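You operate a simulated robot arm through the tools that you are given. There is no shell and no other tool.

Carry out the task below with a simulated robot arm. There is one attempt and no reset: what you move stays moved.

JOB
Stand the spool by the press, vent it, try the start, draw the slide and box the clogged die.
Fine: at the window side press.
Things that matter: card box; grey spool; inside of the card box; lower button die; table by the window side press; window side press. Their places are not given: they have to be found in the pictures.

It is judged by the outcome, as a careful person would: the job done as asked, and still so three seconds after it is handed in. It fails if anything else is knocked over, pushed out of place, dropped, spilled or broken.

ROBOT AND FRAMES
A 5-joint arm with a two-finger parallel gripper, fixed in place. Base frame: the origin is on the floor under the middle of its stand, x ahead of it, y to its left, z up. Lengths are in mm, angles in degrees, forces in N, time in s.
It reaches about 1134 mm from its shoulder. Its first joint turns from -149.0 to 149.0 degrees. Payload 1.57 kg.
The tool frame sits at the grasp point between the pads (the TCP): z along the fingers, y along the line on which they close. The tips reach 30 mm beyond it. Largest opening 110 mm; finger width 24, thickness 12; the body of the gripper, 48 by 112 mm, starts 78 mm behind the TCP.
Orientation is that of the tool frame in the base frame, as a unit quaternion [x, y, z, w]. With the fingers straight down and closing along the base's y, the tool's x points along the base's -x, its y along +y and its z along -z.

CONTROLS
- The arm moves only by the tool step_arm. Its argument "series" is a list of rows, each a list of 7 numbers: the turn, a rotation vector about the tool's x, y, z in degrees, then the shift along the tool's x, y, z in mm, then the closure, from 0 (fully open) to 1 (shut). In form: [[rx, ry, rz, tx, ty, tz, gripper], ...]. A call has 1 to 20 rows; each row is the pose to reach, as a shift and turn from the pose commanded when the call began, along the tool's axes at that moment. Each row takes 0.2 s and may step no farther than 50 mm and 8.6 degrees from the row before; otherwise, or with a gripper value out of range, the whole call is refused. Where a pose cannot be reached the arm comes as near as it can. A force on the tool above 90 N (or 10 N above the force at the start of the call, whichever is more), or a blocked arm, ends the call early, and 0.2 s more pass. The fingers move at their own pace (about 153 mm/s each) and stop on an object; they squeeze with about 43 N. The grip force told is the motor's: it shows also when the fingers shut on nothing. Time passes only in rows, and 0.2 s behind the last, so rows that repeat a pose let the fingers close. It gives the time, the measured TCP pose, the force on the tool (base axes), the opening and the grip force at its end, in the units of the frame above (readings bear some noise), with the torque about the TCP (base axes, N m) and any sound that the robot's microphone picked up.
- Cameras (640 x 400 px; columns grow to the right, rows downward): "scene" is fixed at [217.9, 501.4, 1609]; the picture's right is [-0.85, -0.53, 0.00], its down [-0.33, 0.53, -0.79] and it looks along [0.41, -0.67, -0.62] (base axes); focal length 327 px, centre (320, 200). "wrist" rides on the gripper at [70, 16, -141] in the tool frame; the picture's right is [-0.23, 0.97, 0.00], its down [-0.86, -0.20, -0.48] and it looks along [-0.47, -0.11, 0.88] (tool axes); focal length 222 px, centre (320, 200).
- snapshot(camera): a new picture of that camera. The clock stands still meanwhile.
- lift_body(by): slides the trunk up (or, below 0, down) by that many mm; the arm rides with it, the base frame stays. It gives what a move gives, with no picture.
- pixel_to_xyz(camera, pixels): for up to 12 pixels [column, row] of the newest picture of that camera ("zoom" is the newest enlarged one), the place [x, y, z] in the base frame of the surface seen there, good to about 2 mm. The clock stands still meanwhile.
- inspect(camera, box): a new picture of the part [left, top, right, bottom] of that camera's present view, enlarged. The clock stands still meanwhile.
- hand_in(): hands the job in; it is judged then, once.

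Unless the task says otherwise, let go and move clear before handing in.

The tools are called as a command line: name --pt "numbers of a row" for each row, then --argument value for the rest, lists and objects as JSON in quotes. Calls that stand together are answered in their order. step_arm: Moves the arm, as the interface text tells. Its arguments: {"type":"object","properties":{"series":{"type":"array"}},"required":["series"]} The other tools are called the same way: lift_body (by) moves the trunk up or down; snapshot (camera) takes a picture; pixel_to_xyz (camera, pixels) gives the place of the surface under pixels of a picture; inspect (camera, box) takes an enlarged picture of a part of a camera's view; hand_in () hands the job in.

At the start:

```text
time: 0.0
tcp_pos: [671.1, -107.3, 1182.7]
orientation: [0.0, 1.0, -0.001, 0.0]
wrist_force: [-0.5, 0.1, 0.3]
wrist_torque: [0.02, 0.02, 0.01]
width: 109.7
grasp_force: 0.0
trunk travel left (down, up): [-915.0, 55.0]
```

scene: 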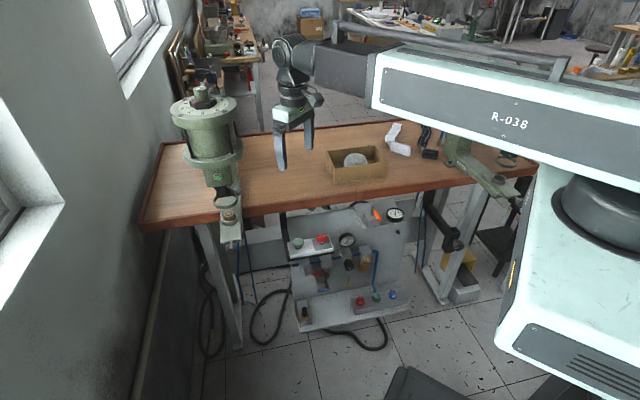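
wrist: 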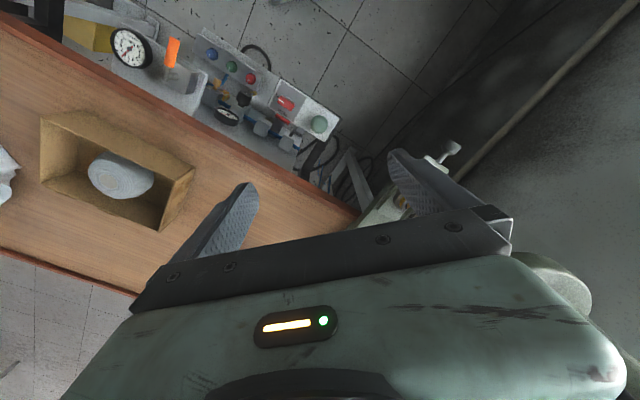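

The scene shows a green press at the window side (about pixel 210,160), a card box holding a grey spool (355,160), and a panel with gauges and buttons below the table (345,270). I'll look closer at each before I move anything.

inspect --camera "scene" --box '[150, 70, 310, 260]'

inspect --camera "scene" --box '[270, 190, 430, 340]'

inspect --camera "scene" --box '[310, 110, 540, 230]'

inspect --camera "wrist" --box '[0, 0, 350, 240]'

```text
2.11 times, centred on (230, 165) of scene
```

zoom: 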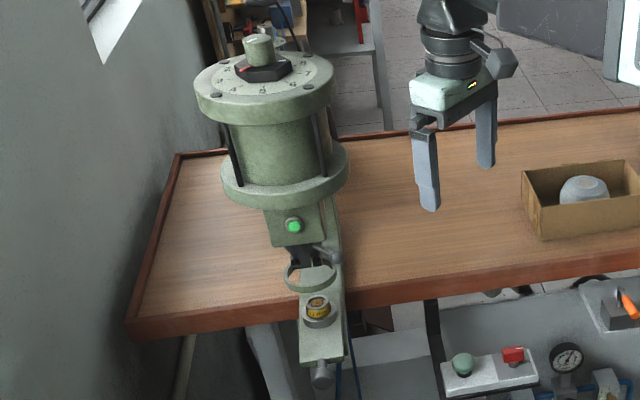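

```text
2.67 times, centred on (350, 265) of scene
```

zoom: 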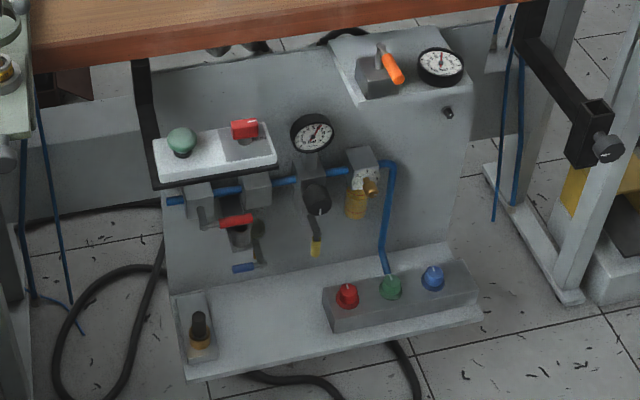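

```text
2.78 times, centred on (425, 170) of scene
```

zoom: 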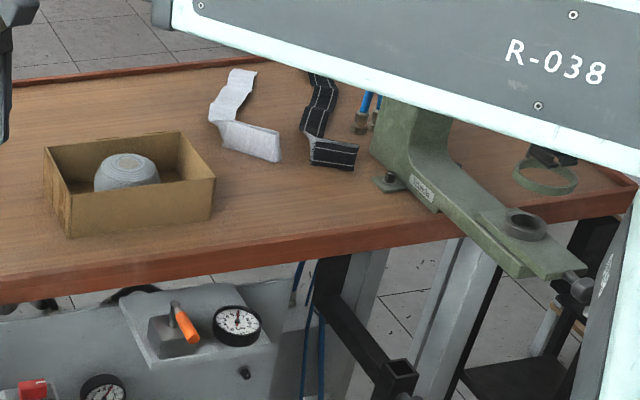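

```text
1.67 times, centred on (175, 120) of wrist
```

zoom: 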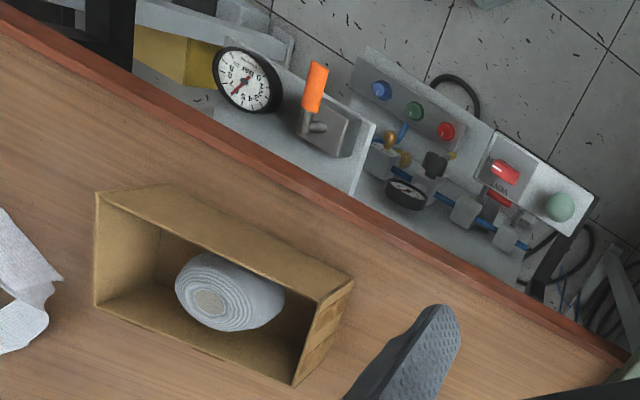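

The zooms show the press with a green button, a horseshoe slide end with a brass die (zoom 317,305), and two sets of pneumatic controls under the table. I'll get coordinates for these.

pixel_to_xyz --camera "scene" --pixels '[[203, 95], [219, 176], [229, 201], [229, 215], [231, 238], [355, 158], [330, 165], [383, 178], [298, 243], [321, 238], [347, 239], [377, 214]]'

pixel_to_xyz --camera "scene" --pixels '[[396, 213], [329, 272], [349, 283], [331, 290], [360, 301], [376, 297], [392, 294], [305, 312], [366, 262], [250, 200], [160, 200], [300, 180]]'

inspect --camera "scene" --box '[190, 160, 270, 250]'

inspect --camera "scene" --box '[285, 225, 345, 265]'

inspect --camera "scene" --box '[300, 255, 400, 320]'

inspect --camera "scene" --box '[350, 195, 410, 235]'

```text
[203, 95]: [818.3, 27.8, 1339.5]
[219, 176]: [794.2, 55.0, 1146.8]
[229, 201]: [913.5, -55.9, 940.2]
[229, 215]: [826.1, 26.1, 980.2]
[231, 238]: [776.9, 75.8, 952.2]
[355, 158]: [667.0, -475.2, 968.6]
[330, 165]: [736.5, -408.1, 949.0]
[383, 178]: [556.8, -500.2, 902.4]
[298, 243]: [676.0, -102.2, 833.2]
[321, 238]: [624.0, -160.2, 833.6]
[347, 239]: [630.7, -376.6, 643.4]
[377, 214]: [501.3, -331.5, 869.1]
```

```text
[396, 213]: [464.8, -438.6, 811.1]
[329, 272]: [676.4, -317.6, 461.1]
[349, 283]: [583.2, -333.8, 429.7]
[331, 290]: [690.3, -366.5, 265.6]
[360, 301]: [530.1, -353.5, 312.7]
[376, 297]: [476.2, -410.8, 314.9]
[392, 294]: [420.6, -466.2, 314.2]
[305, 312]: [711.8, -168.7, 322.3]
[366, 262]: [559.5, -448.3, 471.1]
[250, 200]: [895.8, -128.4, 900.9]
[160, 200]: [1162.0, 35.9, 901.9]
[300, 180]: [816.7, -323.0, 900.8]
```

```text
4.44 times, centred on (230, 205) of scene
```

zoom: 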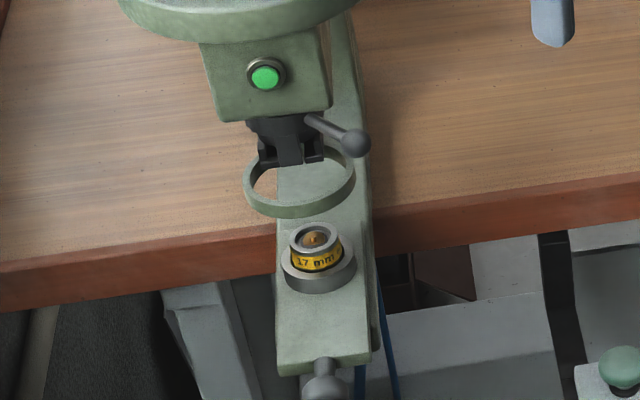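

```text
10.00 times, centred on (315, 245) of scene
```

zoom: 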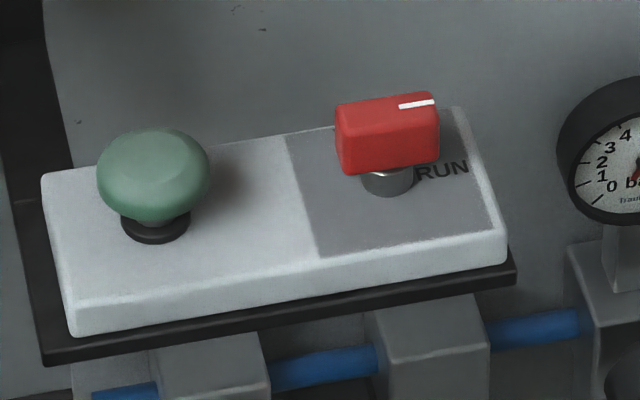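

```text
6.15 times, centred on (350, 288) of scene
```

zoom: 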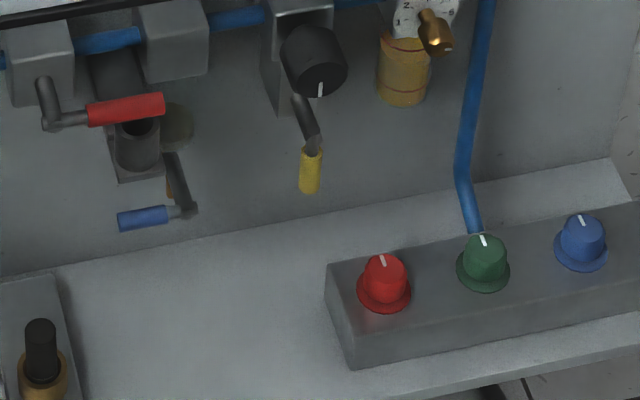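

```text
10.00 times, centred on (380, 215) of scene
```

zoom: 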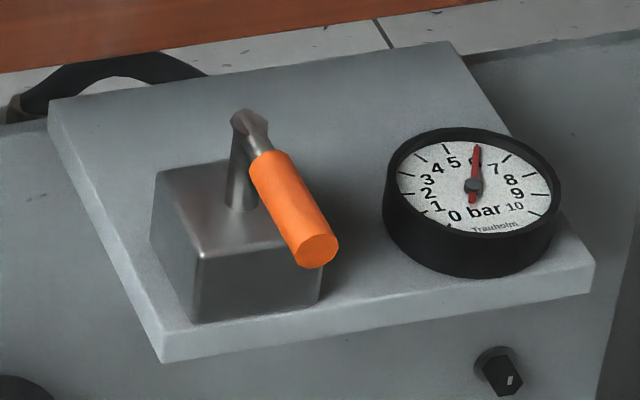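

The scene zooms look truly re-rendered at higher resolution. The orange lever's gauge reads about 6 bar. Next I'll zoom in on the press slide, the second gauge, the valve group, the hoses and the press labels.

inspect --camera "scene" --box '[210, 190, 258, 220]'

inspect --camera "scene" --box '[210, 215, 258, 245]'

inspect --camera "scene" --box '[330, 225, 394, 275]'

inspect --camera "scene" --box '[300, 255, 360, 300]'

inspect --camera "scene" --box '[290, 290, 330, 330]'

inspect --camera "scene" --box '[340, 280, 410, 320]'

inspect --camera "scene" --box '[160, 75, 250, 135]'

inspect --camera "scene" --box '[190, 220, 310, 360]'

```text
13.33 times, centred on (234, 205) of scene
```

zoom: 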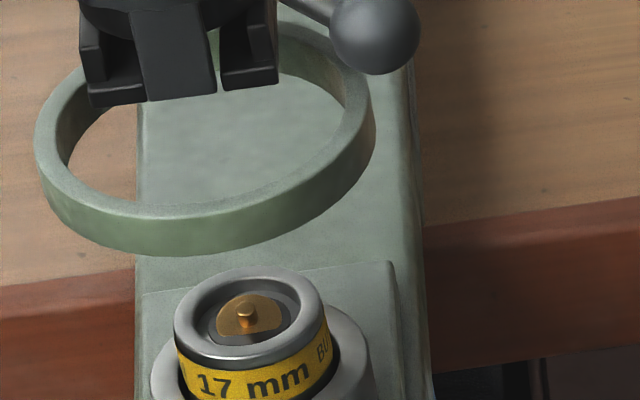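

```text
13.33 times, centred on (234, 230) of scene
```

zoom: 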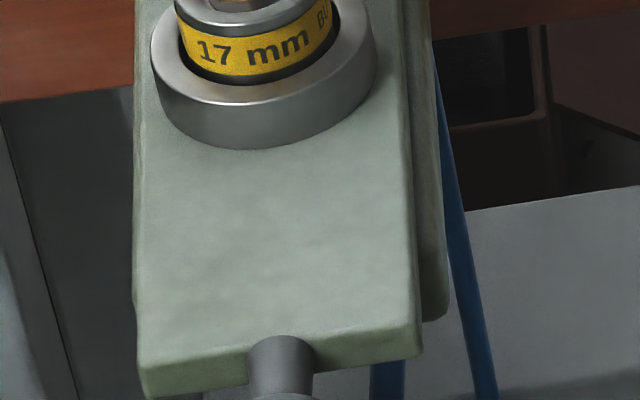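

```text
8.00 times, centred on (362, 250) of scene
```

zoom: 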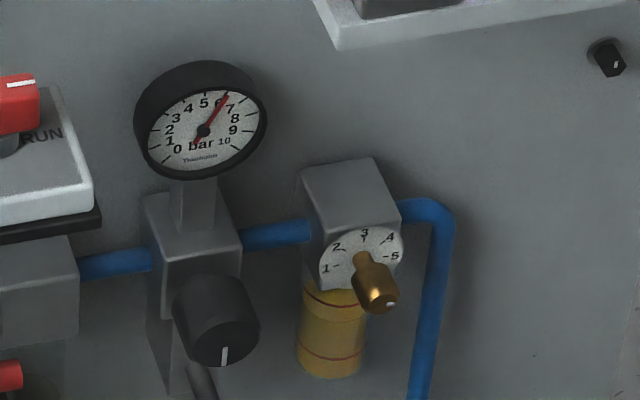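

```text
8.89 times, centred on (330, 278) of scene
```

zoom: 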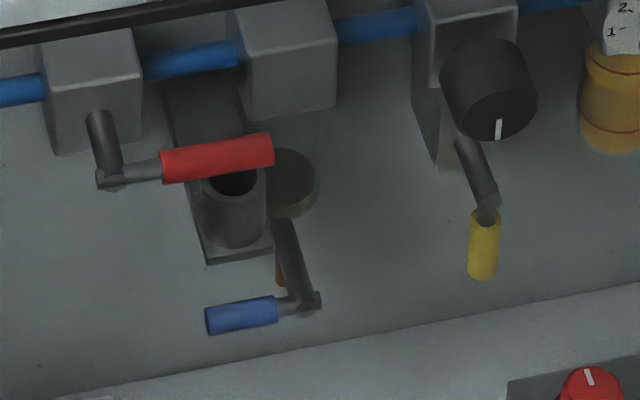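

```text
10.00 times, centred on (310, 310) of scene
```

zoom: 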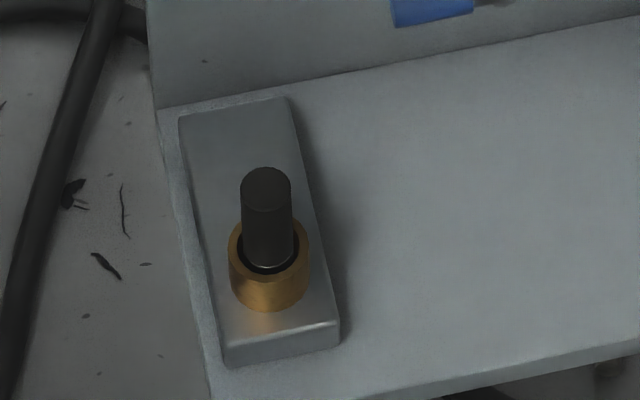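

```text
9.14 times, centred on (375, 300) of scene
```

zoom: 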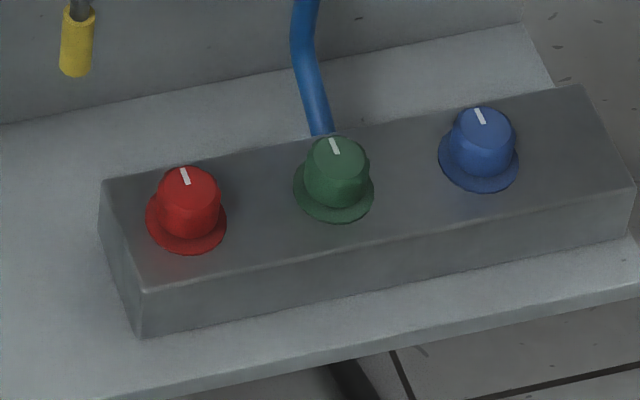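

```text
6.67 times, centred on (205, 105) of scene
```

zoom: 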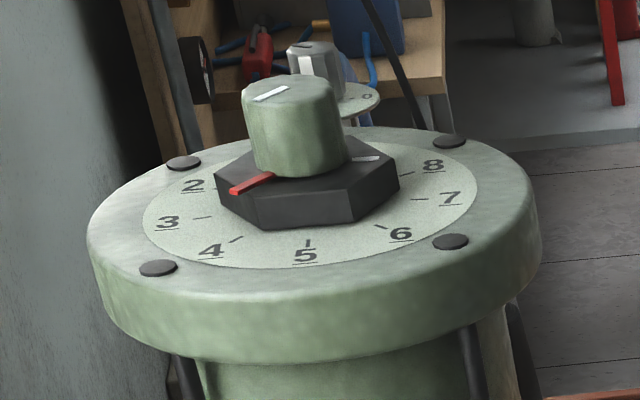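

```text
2.86 times, centred on (250, 290) of scene
```

zoom: 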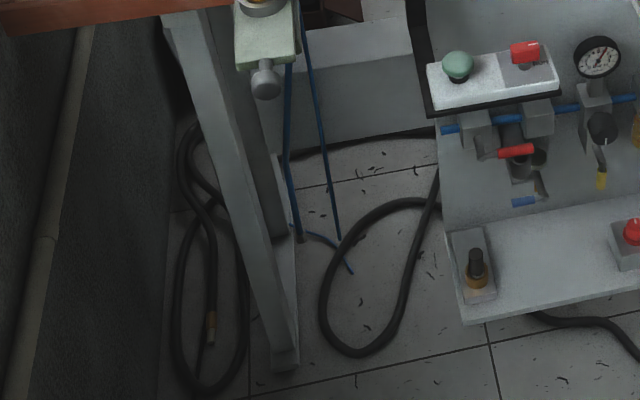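

The lower die (17 mm yellow band) sits in a holder ring on a slide plate with a knob at its front end. I'll measure the slide, die, ring and press parts.

pixel_to_xyz --camera "scene" --pixels '[[223, 203], [238, 205], [227, 207], [239, 198], [229, 213], [229, 217], [238, 218], [225, 224], [223, 241], [240, 238], [230, 244], [231, 246]]'

inspect --camera "scene" --box '[205, 165, 253, 205]'

inspect --camera "scene" --box '[215, 230, 247, 250]'

inspect --camera "scene" --box '[320, 140, 392, 185]'

inspect --camera "scene" --box '[420, 120, 540, 210]'

inspect --camera "scene" --box '[370, 110, 450, 170]'

```text
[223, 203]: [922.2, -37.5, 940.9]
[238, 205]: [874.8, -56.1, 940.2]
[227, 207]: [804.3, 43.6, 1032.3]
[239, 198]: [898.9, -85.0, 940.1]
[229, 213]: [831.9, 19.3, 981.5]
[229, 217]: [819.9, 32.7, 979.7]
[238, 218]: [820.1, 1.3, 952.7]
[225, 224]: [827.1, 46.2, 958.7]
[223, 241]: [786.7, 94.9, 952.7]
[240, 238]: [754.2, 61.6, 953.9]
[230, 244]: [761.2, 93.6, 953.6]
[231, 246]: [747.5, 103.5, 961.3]
```

```text
10.00 times, centred on (229, 185) of scene
```

zoom: 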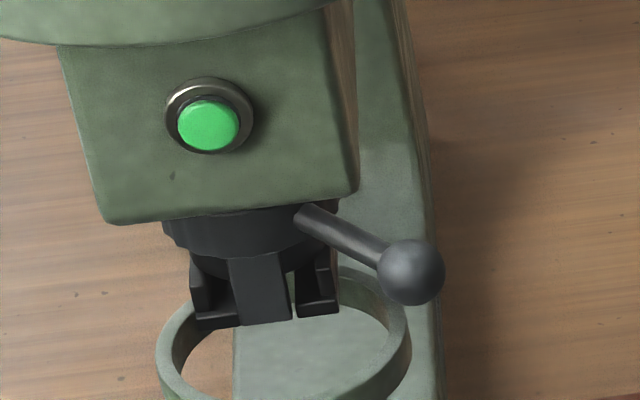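

```text
16.00 times, centred on (231, 240) of scene
```

zoom: 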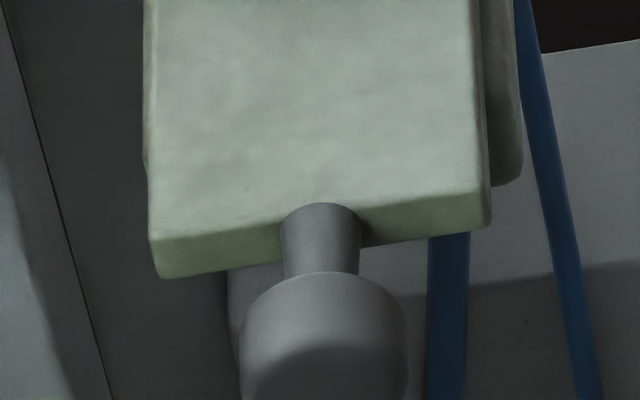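

```text
8.89 times, centred on (356, 162) of scene
```

zoom: 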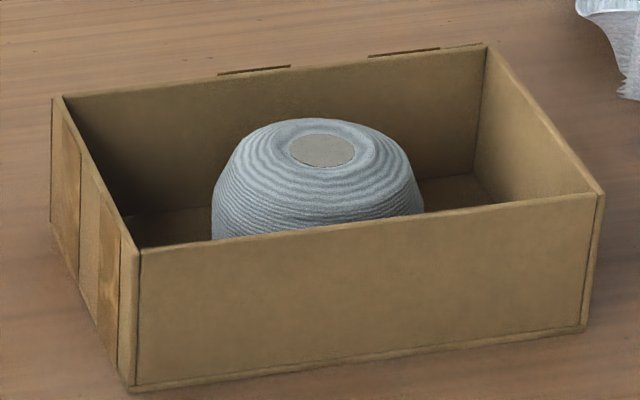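

```text
4.44 times, centred on (480, 165) of scene
```

zoom: 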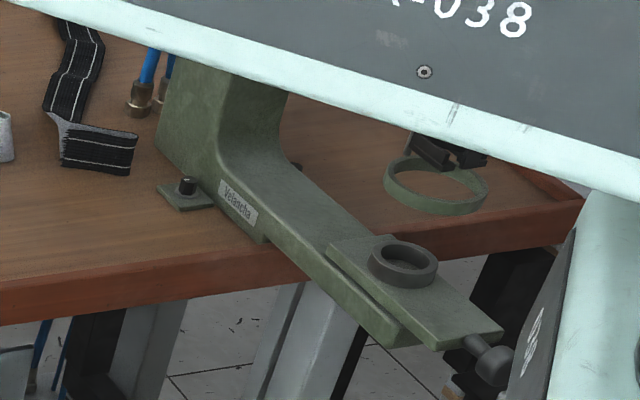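

```text
6.67 times, centred on (410, 140) of scene
```

zoom: 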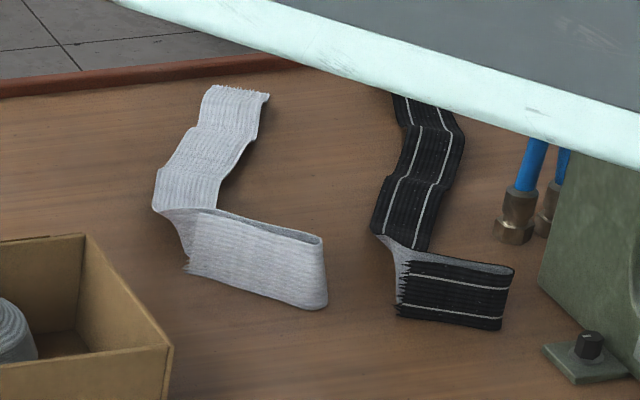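

I'll zoom the wrist camera onto the panel (wrist pixels 100–350, 20–150) to read the gauge and labels from a second angle.

inspect --camera "wrist" --box '[110, 20, 200, 80]'

inspect --camera "wrist" --box '[250, 70, 350, 150]'

inspect --camera "wrist" --box '[190, 30, 280, 100]'

inspect --camera "wrist" --box '[190, 80, 310, 160]'

inspect --camera "wrist" --box '[340, 120, 500, 240]'

inspect --camera "wrist" --box '[30, 100, 210, 240]'

```text
6.67 times, centred on (155, 50) of wrist
```

zoom: 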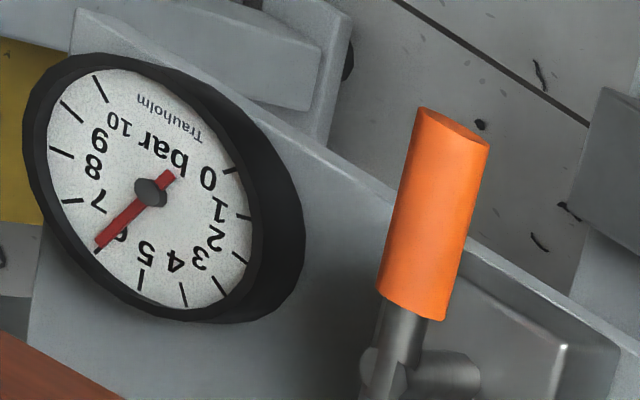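

```text
5.00 times, centred on (300, 110) of wrist
```

zoom: 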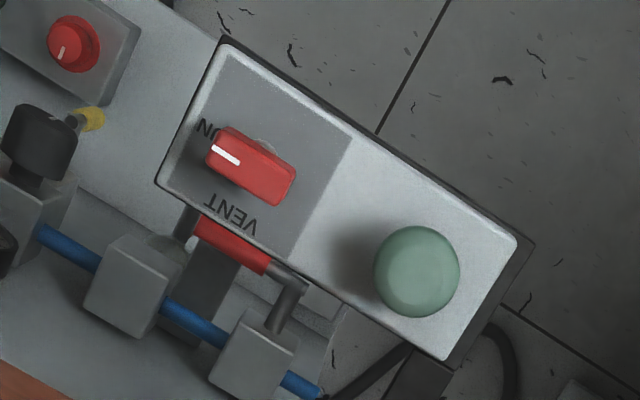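

```text
5.71 times, centred on (235, 65) of wrist
```

zoom: 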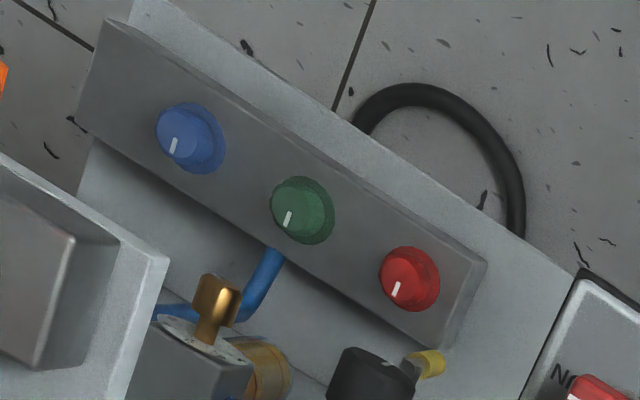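

```text
5.00 times, centred on (250, 120) of wrist
```

zoom: 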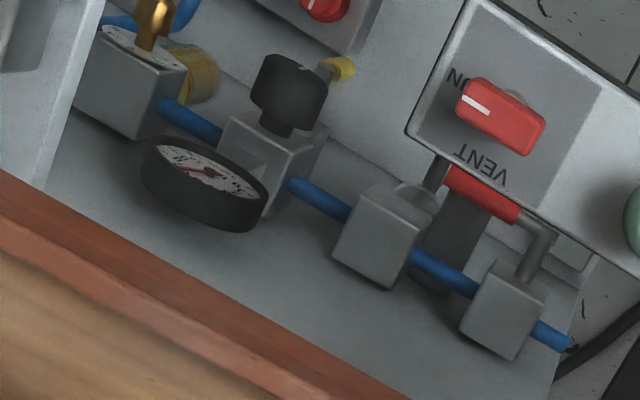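

```text
3.33 times, centred on (420, 180) of wrist
```

zoom: 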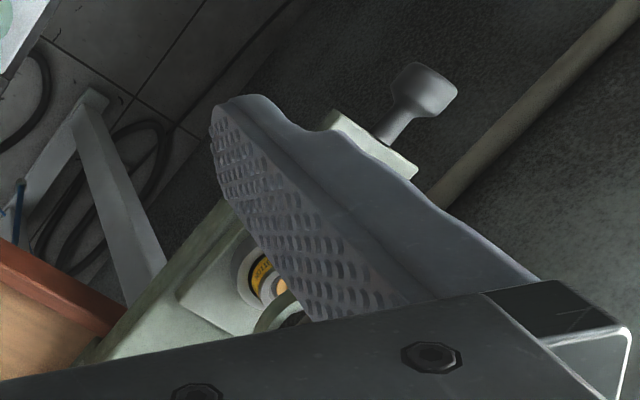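

```text
2.86 times, centred on (120, 170) of wrist
```

zoom: 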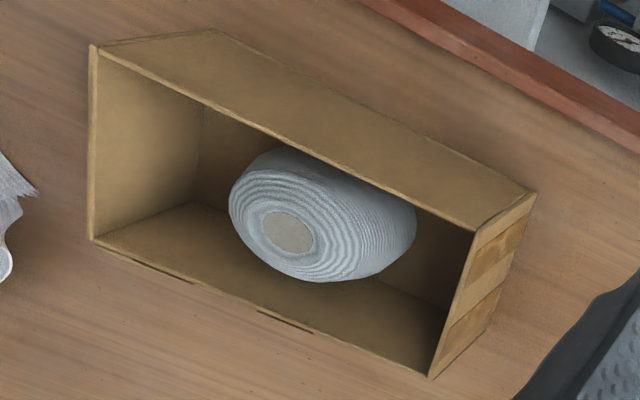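

The red selector is labelled RUN and VENT (wrist zoom 200,130 and 230,215), with its white mark at RUN, and the green mushroom on the same box is likely the start. I'll measure that box and the spool, card box and table edges.

inspect --camera "wrist" --box '[270, 75, 350, 145]'

pixel_to_xyz --camera "wrist" --pixels '[[296, 80], [282, 106], [305, 98], [319, 124], [338, 135], [334, 120], [350, 118], [290, 106], [296, 112], [305, 104], [286, 102], [322, 115]]'

pixel_to_xyz --camera "wrist" --pixels '[[110, 174], [125, 180], [150, 170], [40, 120], [193, 170], [62, 112], [41, 178], [160, 230], [60, 170], [80, 195], [250, 150], [0, 40]]'

```text
5.71 times, centred on (310, 110) of wrist
```

zoom: 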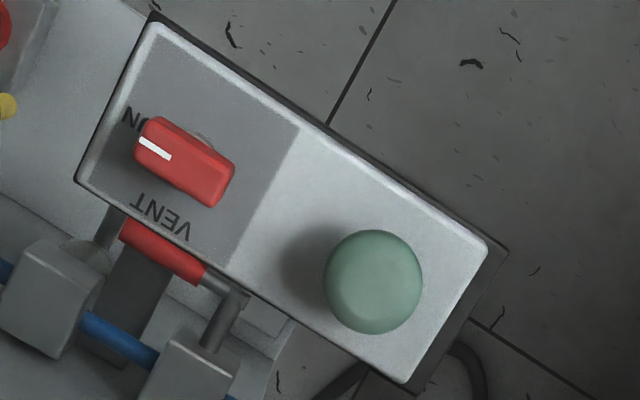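

```text
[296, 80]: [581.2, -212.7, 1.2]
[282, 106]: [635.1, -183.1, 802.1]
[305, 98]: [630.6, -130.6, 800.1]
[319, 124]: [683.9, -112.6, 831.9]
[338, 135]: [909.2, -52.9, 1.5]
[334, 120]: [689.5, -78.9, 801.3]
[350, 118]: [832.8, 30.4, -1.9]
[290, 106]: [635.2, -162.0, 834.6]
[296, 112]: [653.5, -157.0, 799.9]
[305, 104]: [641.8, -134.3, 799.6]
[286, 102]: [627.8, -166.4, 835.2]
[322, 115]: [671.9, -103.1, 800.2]
```

```text
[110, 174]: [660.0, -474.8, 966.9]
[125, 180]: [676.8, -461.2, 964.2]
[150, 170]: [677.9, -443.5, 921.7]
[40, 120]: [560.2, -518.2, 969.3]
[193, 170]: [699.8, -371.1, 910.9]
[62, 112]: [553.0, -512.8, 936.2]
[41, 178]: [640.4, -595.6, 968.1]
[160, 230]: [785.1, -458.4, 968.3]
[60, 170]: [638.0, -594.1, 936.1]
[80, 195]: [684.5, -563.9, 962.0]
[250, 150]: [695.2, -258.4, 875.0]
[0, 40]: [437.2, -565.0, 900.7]
```

The control box top is flat at z≈800 and both controls stand about 35 mm above it, so the selector axis is vertical. I'll measure the selector and mushroom precisely in the zoom.

pixel_to_xyz --camera "zoom" --pixels '[[158, 120], [232, 162], [209, 203], [138, 158], [142, 142], [170, 157], [373, 282], [325, 282], [420, 282], [373, 235], [373, 330], [190, 165]]'

pixel_to_xyz --camera "zoom" --pixels '[[155, 28], [80, 180], [485, 245], [402, 380], [500, 255], [300, 130], [230, 265], [122, 115], [165, 220], [180, 40], [330, 240], [350, 150]]'

```text
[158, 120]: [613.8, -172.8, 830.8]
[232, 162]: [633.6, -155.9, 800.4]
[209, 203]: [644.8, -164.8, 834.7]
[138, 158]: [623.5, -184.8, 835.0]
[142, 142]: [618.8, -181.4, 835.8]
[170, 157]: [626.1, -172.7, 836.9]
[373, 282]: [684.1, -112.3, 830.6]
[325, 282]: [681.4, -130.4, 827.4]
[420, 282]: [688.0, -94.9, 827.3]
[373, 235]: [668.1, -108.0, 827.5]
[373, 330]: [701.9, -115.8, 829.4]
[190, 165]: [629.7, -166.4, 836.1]
```

```text
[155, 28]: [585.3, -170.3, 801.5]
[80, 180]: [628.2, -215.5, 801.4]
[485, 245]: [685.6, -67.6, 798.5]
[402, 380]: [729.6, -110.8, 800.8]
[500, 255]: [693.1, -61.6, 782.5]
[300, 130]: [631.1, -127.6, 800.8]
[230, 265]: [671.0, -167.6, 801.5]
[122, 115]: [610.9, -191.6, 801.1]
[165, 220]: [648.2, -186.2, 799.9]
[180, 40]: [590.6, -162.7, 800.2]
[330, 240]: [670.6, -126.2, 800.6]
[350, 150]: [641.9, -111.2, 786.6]
```

The selector sits at about (629,-169), mark pointing to RUN, with VENT a 90° counter-clockwise turn away seen from above; the mushroom is at (684,-112). Before moving I'll locate the far press, which the arm partly hides, and check the spool's size.

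pixel_to_xyz --camera "scene" --pixels '[[455, 150], [518, 160], [519, 190], [500, 150], [470, 170], [500, 185], [424, 137], [400, 135], [430, 155], [530, 175], [445, 230], [410, 120]]'

inspect --camera "wrist" --box '[70, 130, 180, 220]'

pixel_to_xyz --camera "zoom" --pixels '[[230, 230], [160, 230], [300, 230], [230, 160], [230, 300], [380, 230], [420, 250], [150, 180], [260, 130], [330, 330], [480, 200], [200, 200]]'

```text
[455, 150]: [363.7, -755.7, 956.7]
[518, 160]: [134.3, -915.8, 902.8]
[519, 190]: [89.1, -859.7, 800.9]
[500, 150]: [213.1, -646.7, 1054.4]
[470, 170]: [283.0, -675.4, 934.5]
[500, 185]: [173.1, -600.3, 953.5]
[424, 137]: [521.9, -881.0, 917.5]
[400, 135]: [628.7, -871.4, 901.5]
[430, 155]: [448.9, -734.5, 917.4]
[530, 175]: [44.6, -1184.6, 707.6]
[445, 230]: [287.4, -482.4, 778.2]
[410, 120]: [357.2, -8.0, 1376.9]
```

```text
4.44 times, centred on (125, 175) of wrist
```

zoom: 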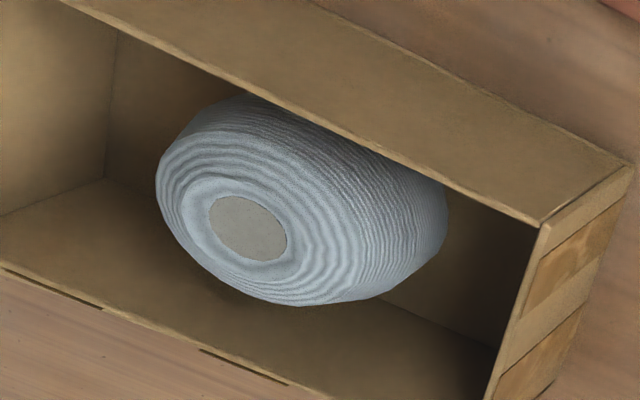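

```text
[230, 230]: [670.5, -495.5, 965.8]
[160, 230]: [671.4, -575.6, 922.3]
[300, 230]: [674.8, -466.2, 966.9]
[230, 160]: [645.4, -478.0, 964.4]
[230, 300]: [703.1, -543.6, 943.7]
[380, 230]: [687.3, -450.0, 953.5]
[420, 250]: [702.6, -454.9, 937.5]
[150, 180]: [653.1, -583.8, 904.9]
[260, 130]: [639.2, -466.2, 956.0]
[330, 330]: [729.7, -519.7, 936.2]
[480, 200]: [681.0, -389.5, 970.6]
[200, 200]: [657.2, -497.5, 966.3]
```

The spool stands upright in the box, centred near (671,-487), top at z≈967 and about 92 mm wide, so the 110 mm opening just fits. I'll move above it and turn the gripper so the fingers close along the box's long side.

step_arm --pt "0 0 6 0 -47 4 0" --pt "0 0 12 0 -95 8 0" --pt "0 0 18 0 -142 12 0" --pt "0 0 24 0 -190 16 0" --pt "0 0 30 0 -237 20 0" --pt "0 0 36 0 -285 24 0" --pt "0 0 42 0 -332 28 0" --pt "0 0 45 0 -379 33 0"

```text
time: 1.8
tcp_pos: [670.8, -488.9, 1182.1]
orientation: [0.383, 0.924, 0.001, 0.0]
wrist_force: [0.0, -0.1, -0.1]
wrist_torque: [-0.01, 0.02, 0.01]
width: 109.9
grasp_force: 0.0
out of reach, approached as far as the arm can: row 1, 2, 3, 4, 5, 6, 7, 8
trunk travel left (down, up): [-915.0, 55.0]
```

The arm reached (671,-489) but stayed at z≈1182, so the height must come from the trunk. Let me look from here.

snapshot --camera "wrist"

snapshot --camera "scene"

```text
taken
```

wrist: 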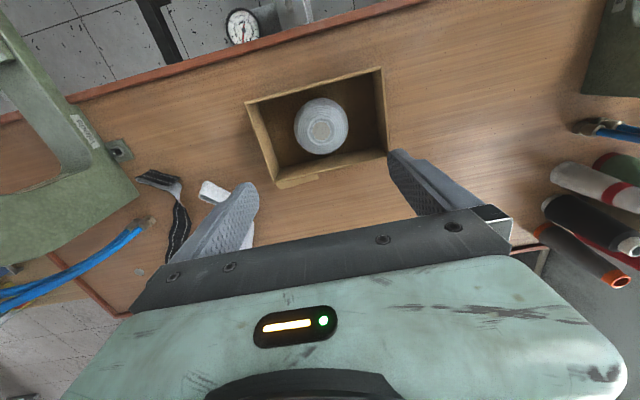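

```text
taken
```

scene: 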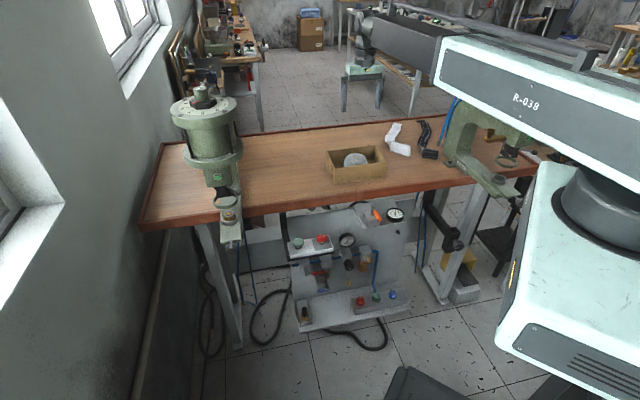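

The arm looks like a horizontal-link type with height from the trunk. I'll measure the links' positions to know what space they sweep when lowered, and check the far press head.

pixel_to_xyz --camera "scene" --pixels '[[445, 70], [440, 85], [500, 95], [590, 60], [437, 42], [420, 40], [385, 25], [362, 30], [360, 68], [600, 130], [620, 190], [460, 55]]'

pixel_to_xyz --camera "wrist" --pixels '[[321, 128], [297, 128], [348, 128], [321, 100], [321, 150], [250, 105], [380, 70], [388, 150], [277, 185], [50, 130], [10, 60], [590, 190]]'

inspect --camera "wrist" --box '[235, 55, 405, 195]'

inspect --camera "scene" --box '[430, 80, 560, 220]'

```text
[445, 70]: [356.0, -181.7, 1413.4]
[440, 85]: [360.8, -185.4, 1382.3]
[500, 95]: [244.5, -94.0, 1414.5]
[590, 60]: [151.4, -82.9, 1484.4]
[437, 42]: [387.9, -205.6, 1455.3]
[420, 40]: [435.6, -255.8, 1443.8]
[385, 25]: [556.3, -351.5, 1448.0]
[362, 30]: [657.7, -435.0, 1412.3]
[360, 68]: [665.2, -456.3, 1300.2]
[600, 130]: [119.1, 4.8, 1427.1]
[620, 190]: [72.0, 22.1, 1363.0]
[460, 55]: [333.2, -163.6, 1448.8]
```

```text
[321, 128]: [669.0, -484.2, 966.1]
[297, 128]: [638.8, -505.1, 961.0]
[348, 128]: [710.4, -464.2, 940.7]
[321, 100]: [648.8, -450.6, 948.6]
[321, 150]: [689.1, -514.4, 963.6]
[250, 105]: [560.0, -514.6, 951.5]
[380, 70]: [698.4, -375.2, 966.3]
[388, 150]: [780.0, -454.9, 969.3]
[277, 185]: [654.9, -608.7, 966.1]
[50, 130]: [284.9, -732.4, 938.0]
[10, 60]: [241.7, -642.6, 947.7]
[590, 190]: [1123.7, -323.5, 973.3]
```

```text
2.86 times, centred on (320, 125) of wrist
```

zoom: 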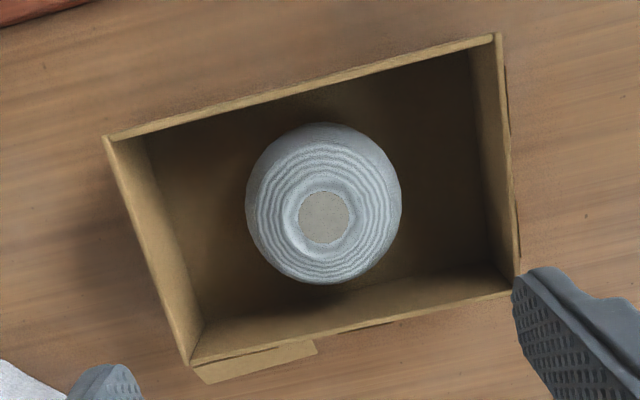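

```text
2.86 times, centred on (495, 150) of scene
```

zoom: 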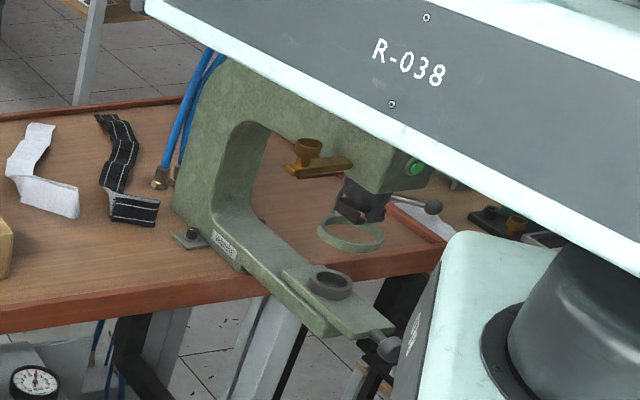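

The spool's top disc is centred at wrist pixel (321,131) → (671,-488), right under the TCP, and the arm links are well clear of the far press. I'll lower the trunk partway so the tips stop just above the spool, then check the alignment.

lift_body --by -172

snapshot --camera "wrist"

snapshot --camera "scene"

```text
time: 3.7
tcp_pos: [670.7, -487.4, 1010.2]
orientation: [0.382, 0.924, 0.0, 0.0]
wrist_force: [0.4, -0.5, 0.3]
wrist_torque: [0.01, -0.02, 0.03]
width: 110.2
grasp_force: 0.0
trunk travel left (down, up): [-743.0, 227.0]
```

```text
taken
```

wrist: 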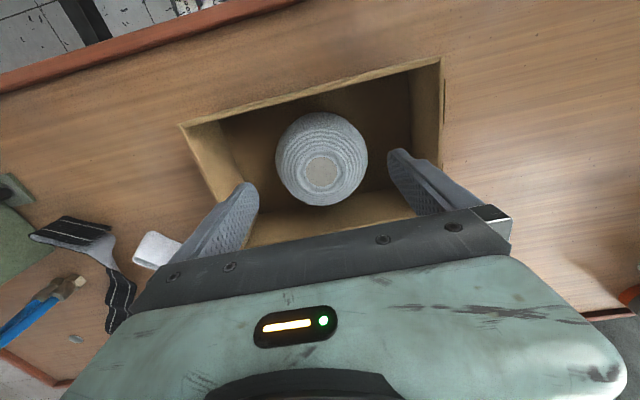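

```text
taken
```

scene: 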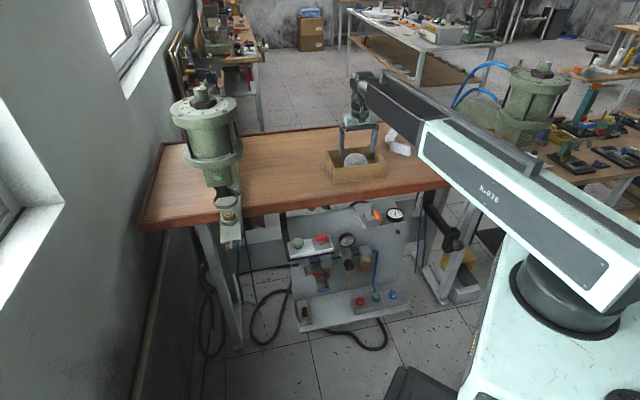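

The spool is between the fingers as seen at (321,160). I'll check the centre, the box floor height and the finger line before going further down.

inspect --camera "wrist" --box '[180, 50, 460, 250]'

pixel_to_xyz --camera "wrist" --pixels '[[321, 173], [280, 155], [363, 155], [322, 118], [380, 110], [390, 200], [250, 140], [250, 110], [400, 130], [270, 215], [310, 173], [333, 173]]'

```text
2.00 times, centred on (320, 150) of wrist
```

zoom: 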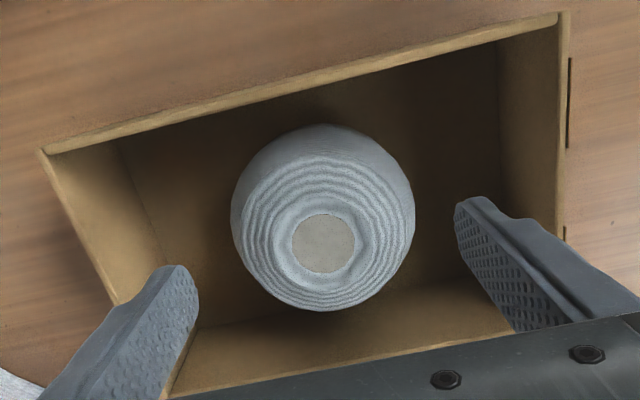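

```text
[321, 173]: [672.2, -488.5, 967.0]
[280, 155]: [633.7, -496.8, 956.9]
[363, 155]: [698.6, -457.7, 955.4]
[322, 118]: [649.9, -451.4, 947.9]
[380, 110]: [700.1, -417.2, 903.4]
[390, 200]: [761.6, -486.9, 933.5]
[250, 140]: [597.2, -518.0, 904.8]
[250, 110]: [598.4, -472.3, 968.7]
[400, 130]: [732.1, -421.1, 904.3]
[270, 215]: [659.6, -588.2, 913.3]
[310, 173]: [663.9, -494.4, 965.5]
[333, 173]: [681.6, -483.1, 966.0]
```

The spool axis is at (672,-488) and the box floor at z≈904, so the fingers straddle it evenly. I'll lower 67 mm and close on the spool.

lift_body --by -67

snapshot --camera "wrist"

```text
time: 4.8
tcp_pos: [670.2, -487.8, 942.7]
orientation: [0.383, 0.924, -0.001, 0.0]
wrist_force: [-0.2, 0.0, -0.6]
wrist_torque: [0.02, 0.01, 0.02]
width: 110.0
grasp_force: 0.0
trunk travel left (down, up): [-676.0, 294.0]
```

```text
taken
```

wrist: 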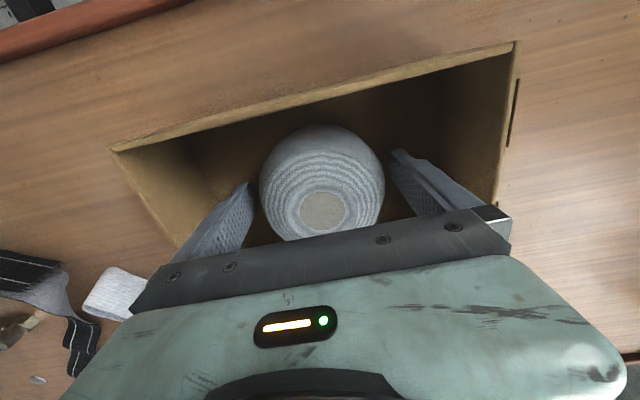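

The fingers are either side of the spool with no contact force. I'll close gently on it.

step_arm --pt "0 0 0 0 0 0 0.1" --pt "0 0 0 0 0 0 0.2" --pt "0 0 0 0 0 0 0.3" --pt "0 0 0 0 0 0 0.4" --pt "0 0 0 0 0 0 0.4"

```text
time: 6.0
tcp_pos: [670.3, -487.1, 942.9]
orientation: [0.383, 0.924, 0.0, 0.0]
wrist_force: [0.6, 0.4, 1.2]
wrist_torque: [0.04, -0.05, 0.01]
width: 89.1
grasp_force: 42.9
trunk travel left (down, up): [-676.0, 294.0]
```

The spool is held at 89 mm with 43 N. I'll lift it clear of the box rim and check.

lift_body --by 20

lift_body --by 110

snapshot --camera "scene"

snapshot --camera "wrist"

```text
time: 6.7
tcp_pos: [669.7, -487.9, 962.2]
orientation: [0.383, 0.924, 0.0, 0.0]
wrist_force: [0.7, -0.9, -1.9]
wrist_torque: [0.01, 0.0, -0.01]
width: 89.4
grasp_force: 42.8
trunk travel left (down, up): [-696.0, 274.0]
```

```text
time: 8.1
tcp_pos: [669.0, -487.7, 1072.7]
orientation: [0.383, 0.924, 0.0, 0.0]
wrist_force: [-0.6, 0.3, -1.3]
wrist_torque: [0.03, -0.01, 0.0]
width: 89.1
grasp_force: 43.6
trunk travel left (down, up): [-806.0, 164.0]
```

```text
taken
```

scene: 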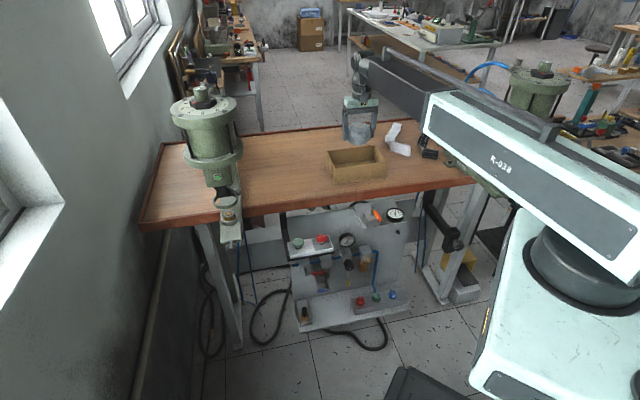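

```text
taken
```

wrist: 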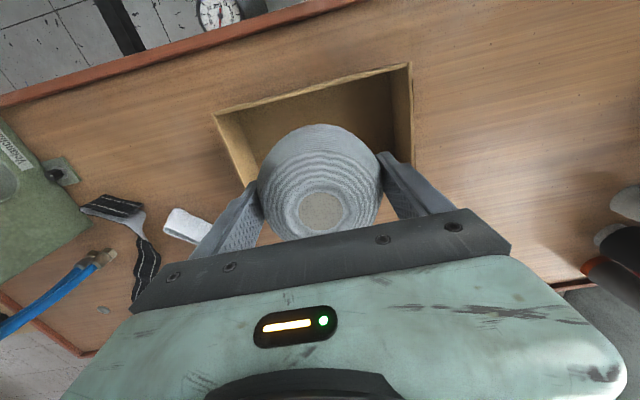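

The spool is out and the box hasn't moved. I'll measure the press outline on its near side (scene pixels 230–255, 100–210) to choose a clear standing spot.

pixel_to_xyz --camera "scene" --pixels '[[241, 152], [238, 108], [172, 108], [205, 118], [210, 165], [242, 175], [241, 185], [243, 200], [238, 140], [250, 175], [255, 190], [268, 170]]'

inspect --camera "scene" --box '[215, 120, 295, 220]'

pixel_to_xyz --camera "zoom" --pixels '[[300, 290], [345, 240], [255, 300], [240, 250], [250, 200], [265, 180], [290, 180], [350, 200], [245, 270], [235, 215], [280, 330], [400, 250]]'

```text
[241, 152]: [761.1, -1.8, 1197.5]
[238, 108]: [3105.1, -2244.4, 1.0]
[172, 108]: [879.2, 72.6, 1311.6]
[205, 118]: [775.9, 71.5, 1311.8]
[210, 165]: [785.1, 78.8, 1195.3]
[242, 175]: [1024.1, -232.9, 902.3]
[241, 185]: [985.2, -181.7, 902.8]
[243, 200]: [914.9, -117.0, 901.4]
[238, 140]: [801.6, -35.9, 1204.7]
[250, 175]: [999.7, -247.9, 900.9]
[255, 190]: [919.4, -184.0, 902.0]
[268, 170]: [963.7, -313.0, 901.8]
```

```text
4.00 times, centred on (255, 170) of scene
```

zoom: 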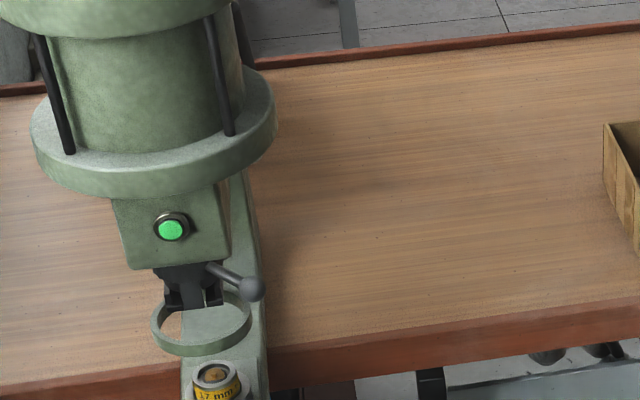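

```text
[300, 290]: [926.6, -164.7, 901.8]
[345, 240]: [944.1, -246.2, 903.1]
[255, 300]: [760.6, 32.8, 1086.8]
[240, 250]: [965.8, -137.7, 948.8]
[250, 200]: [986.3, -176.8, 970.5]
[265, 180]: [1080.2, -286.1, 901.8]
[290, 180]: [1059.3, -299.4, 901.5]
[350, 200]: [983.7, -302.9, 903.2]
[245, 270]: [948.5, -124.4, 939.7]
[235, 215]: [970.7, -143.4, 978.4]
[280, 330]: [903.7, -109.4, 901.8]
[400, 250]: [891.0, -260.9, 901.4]
```

The press axis is near (829,23) and the base's near side at about 85 mm toward the box, so a spot at (890,-200) on the table is close beside it and clear. I'll carry the spool there at this height.

step_arm --pt "0 0 0 4 30 0 0.4" --pt "0 0 0 8 60 0 0.4" --pt "0 0 0 12 90 0 0.4" --pt "0 0 0 16 120 0 0.4" --pt "0 0 0 20 150 0 0.4" --pt "0 0 0 24 180 0 0.4" --pt "0 0 0 27 210 0 0.4" --pt "0 0 0 31 240 0 0.4" --pt "0 0 0 35 270 0 0.4" --pt "0 0 0 39 300 0 0.4" --pt "0 0 0 43 330 0 0.4" --pt "0 0 0 47 360 0 0.4"

snapshot --camera "wrist"

snapshot --camera "scene"

```text
time: 10.7
tcp_pos: [891.3, -199.3, 1072.8]
orientation: [0.383, 0.924, 0.001, 0.001]
wrist_force: [-0.1, 0.8, -1.2]
wrist_torque: [0.0, -0.03, 0.01]
width: 89.3
grasp_force: 43.3
trunk travel left (down, up): [-806.0, 164.0]
```

```text
taken
```

wrist: 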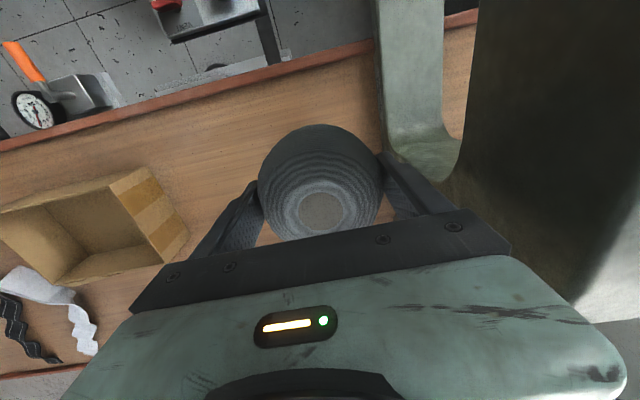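

```text
taken
```

scene: 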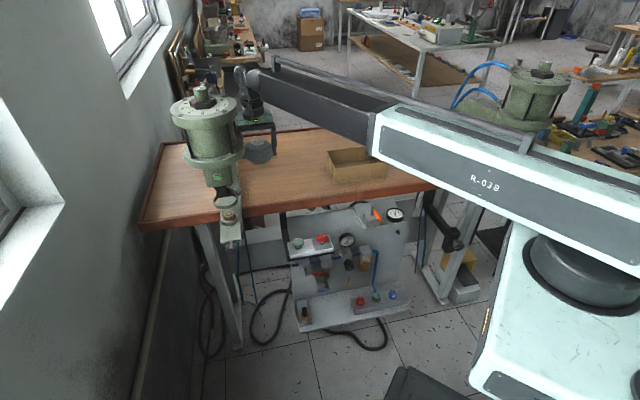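

The spool hangs beside the press, whose frame shows at the right of the wrist picture (390–480, 0–190). I'll measure the frame to check gap before lowering.

pixel_to_xyz --camera "wrist" --pixels '[[385, 100], [395, 140], [420, 170], [450, 175], [470, 150], [480, 200], [520, 210], [560, 250], [600, 300], [470, 20], [330, 80], [200, 160]]'

inspect --camera "scene" --box '[210, 60, 300, 210]'

```text
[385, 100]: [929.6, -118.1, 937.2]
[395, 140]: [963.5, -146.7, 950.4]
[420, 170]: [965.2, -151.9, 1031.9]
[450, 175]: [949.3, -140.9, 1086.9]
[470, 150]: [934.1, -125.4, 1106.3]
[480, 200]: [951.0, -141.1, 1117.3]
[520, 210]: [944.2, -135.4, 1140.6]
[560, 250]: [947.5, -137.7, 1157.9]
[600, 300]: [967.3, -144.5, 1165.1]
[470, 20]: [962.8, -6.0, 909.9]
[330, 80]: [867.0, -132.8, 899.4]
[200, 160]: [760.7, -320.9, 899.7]
```

```text
2.67 times, centred on (255, 135) of scene
```

zoom: 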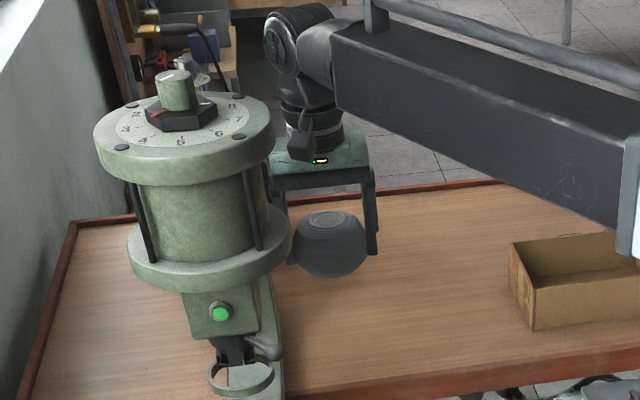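

The press frame's side is at u≈572–578 along the table, leaving about 16 mm when the fingers open; I'll shift 12 mm away from the press and lower most of the way.

step_arm --pt "0 0 0 0 -6 0 0.4" --pt "0 0 0 0 -12 0 0.4"

lift_body --by -122

snapshot --camera "scene"

snapshot --camera "wrist"

```text
time: 11.3
tcp_pos: [884.3, -208.1, 1073.1]
orientation: [0.382, 0.924, -0.001, -0.001]
wrist_force: [0.2, 0.3, -1.6]
wrist_torque: [0.02, 0.03, 0.01]
width: 89.3
grasp_force: 43.0
trunk travel left (down, up): [-806.0, 164.0]
```

```text
time: 12.8
tcp_pos: [882.6, -208.4, 950.6]
orientation: [0.382, 0.924, 0.0, 0.0]
wrist_force: [0.4, 0.4, -2.1]
wrist_torque: [-0.01, -0.04, 0.01]
width: 89.5
grasp_force: 42.5
trunk travel left (down, up): [-684.0, 286.0]
```

```text
taken
```

scene: 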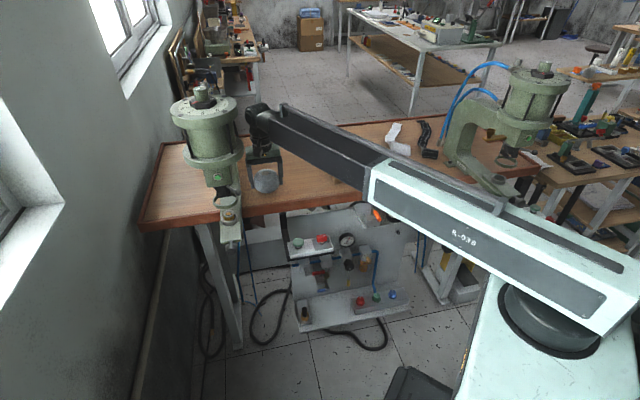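

```text
taken
```

wrist: 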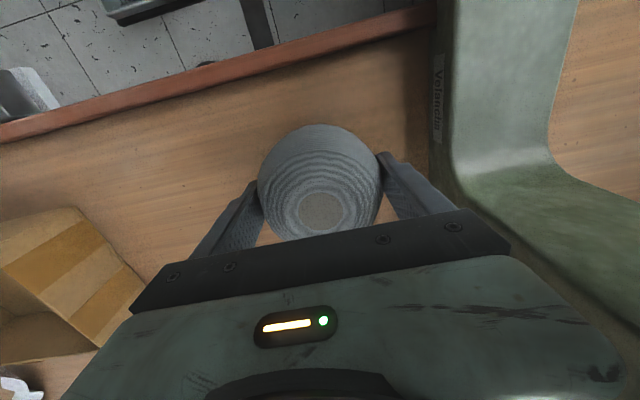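

It's about 11 mm above the table with everything clear. I'll lower the last bit in small steps, watching the force.

lift_body --by -8.5

lift_body --by -1.5

```text
time: 13.4
tcp_pos: [883.0, -207.5, 942.1]
orientation: [0.383, 0.924, -0.001, 0.0]
wrist_force: [0.4, 0.4, -1.5]
wrist_torque: [0.03, 0.02, 0.0]
width: 89.5
grasp_force: 43.4
trunk travel left (down, up): [-675.0, 295.0]
```

```text
time: 13.9
tcp_pos: [882.8, -209.3, 940.8]
orientation: [0.382, 0.924, 0.0, 0.0]
wrist_force: [0.1, 0.4, -0.6]
wrist_torque: [0.01, 0.03, -0.02]
width: 89.4
grasp_force: 43.1
trunk travel left (down, up): [-674.0, 296.0]
```

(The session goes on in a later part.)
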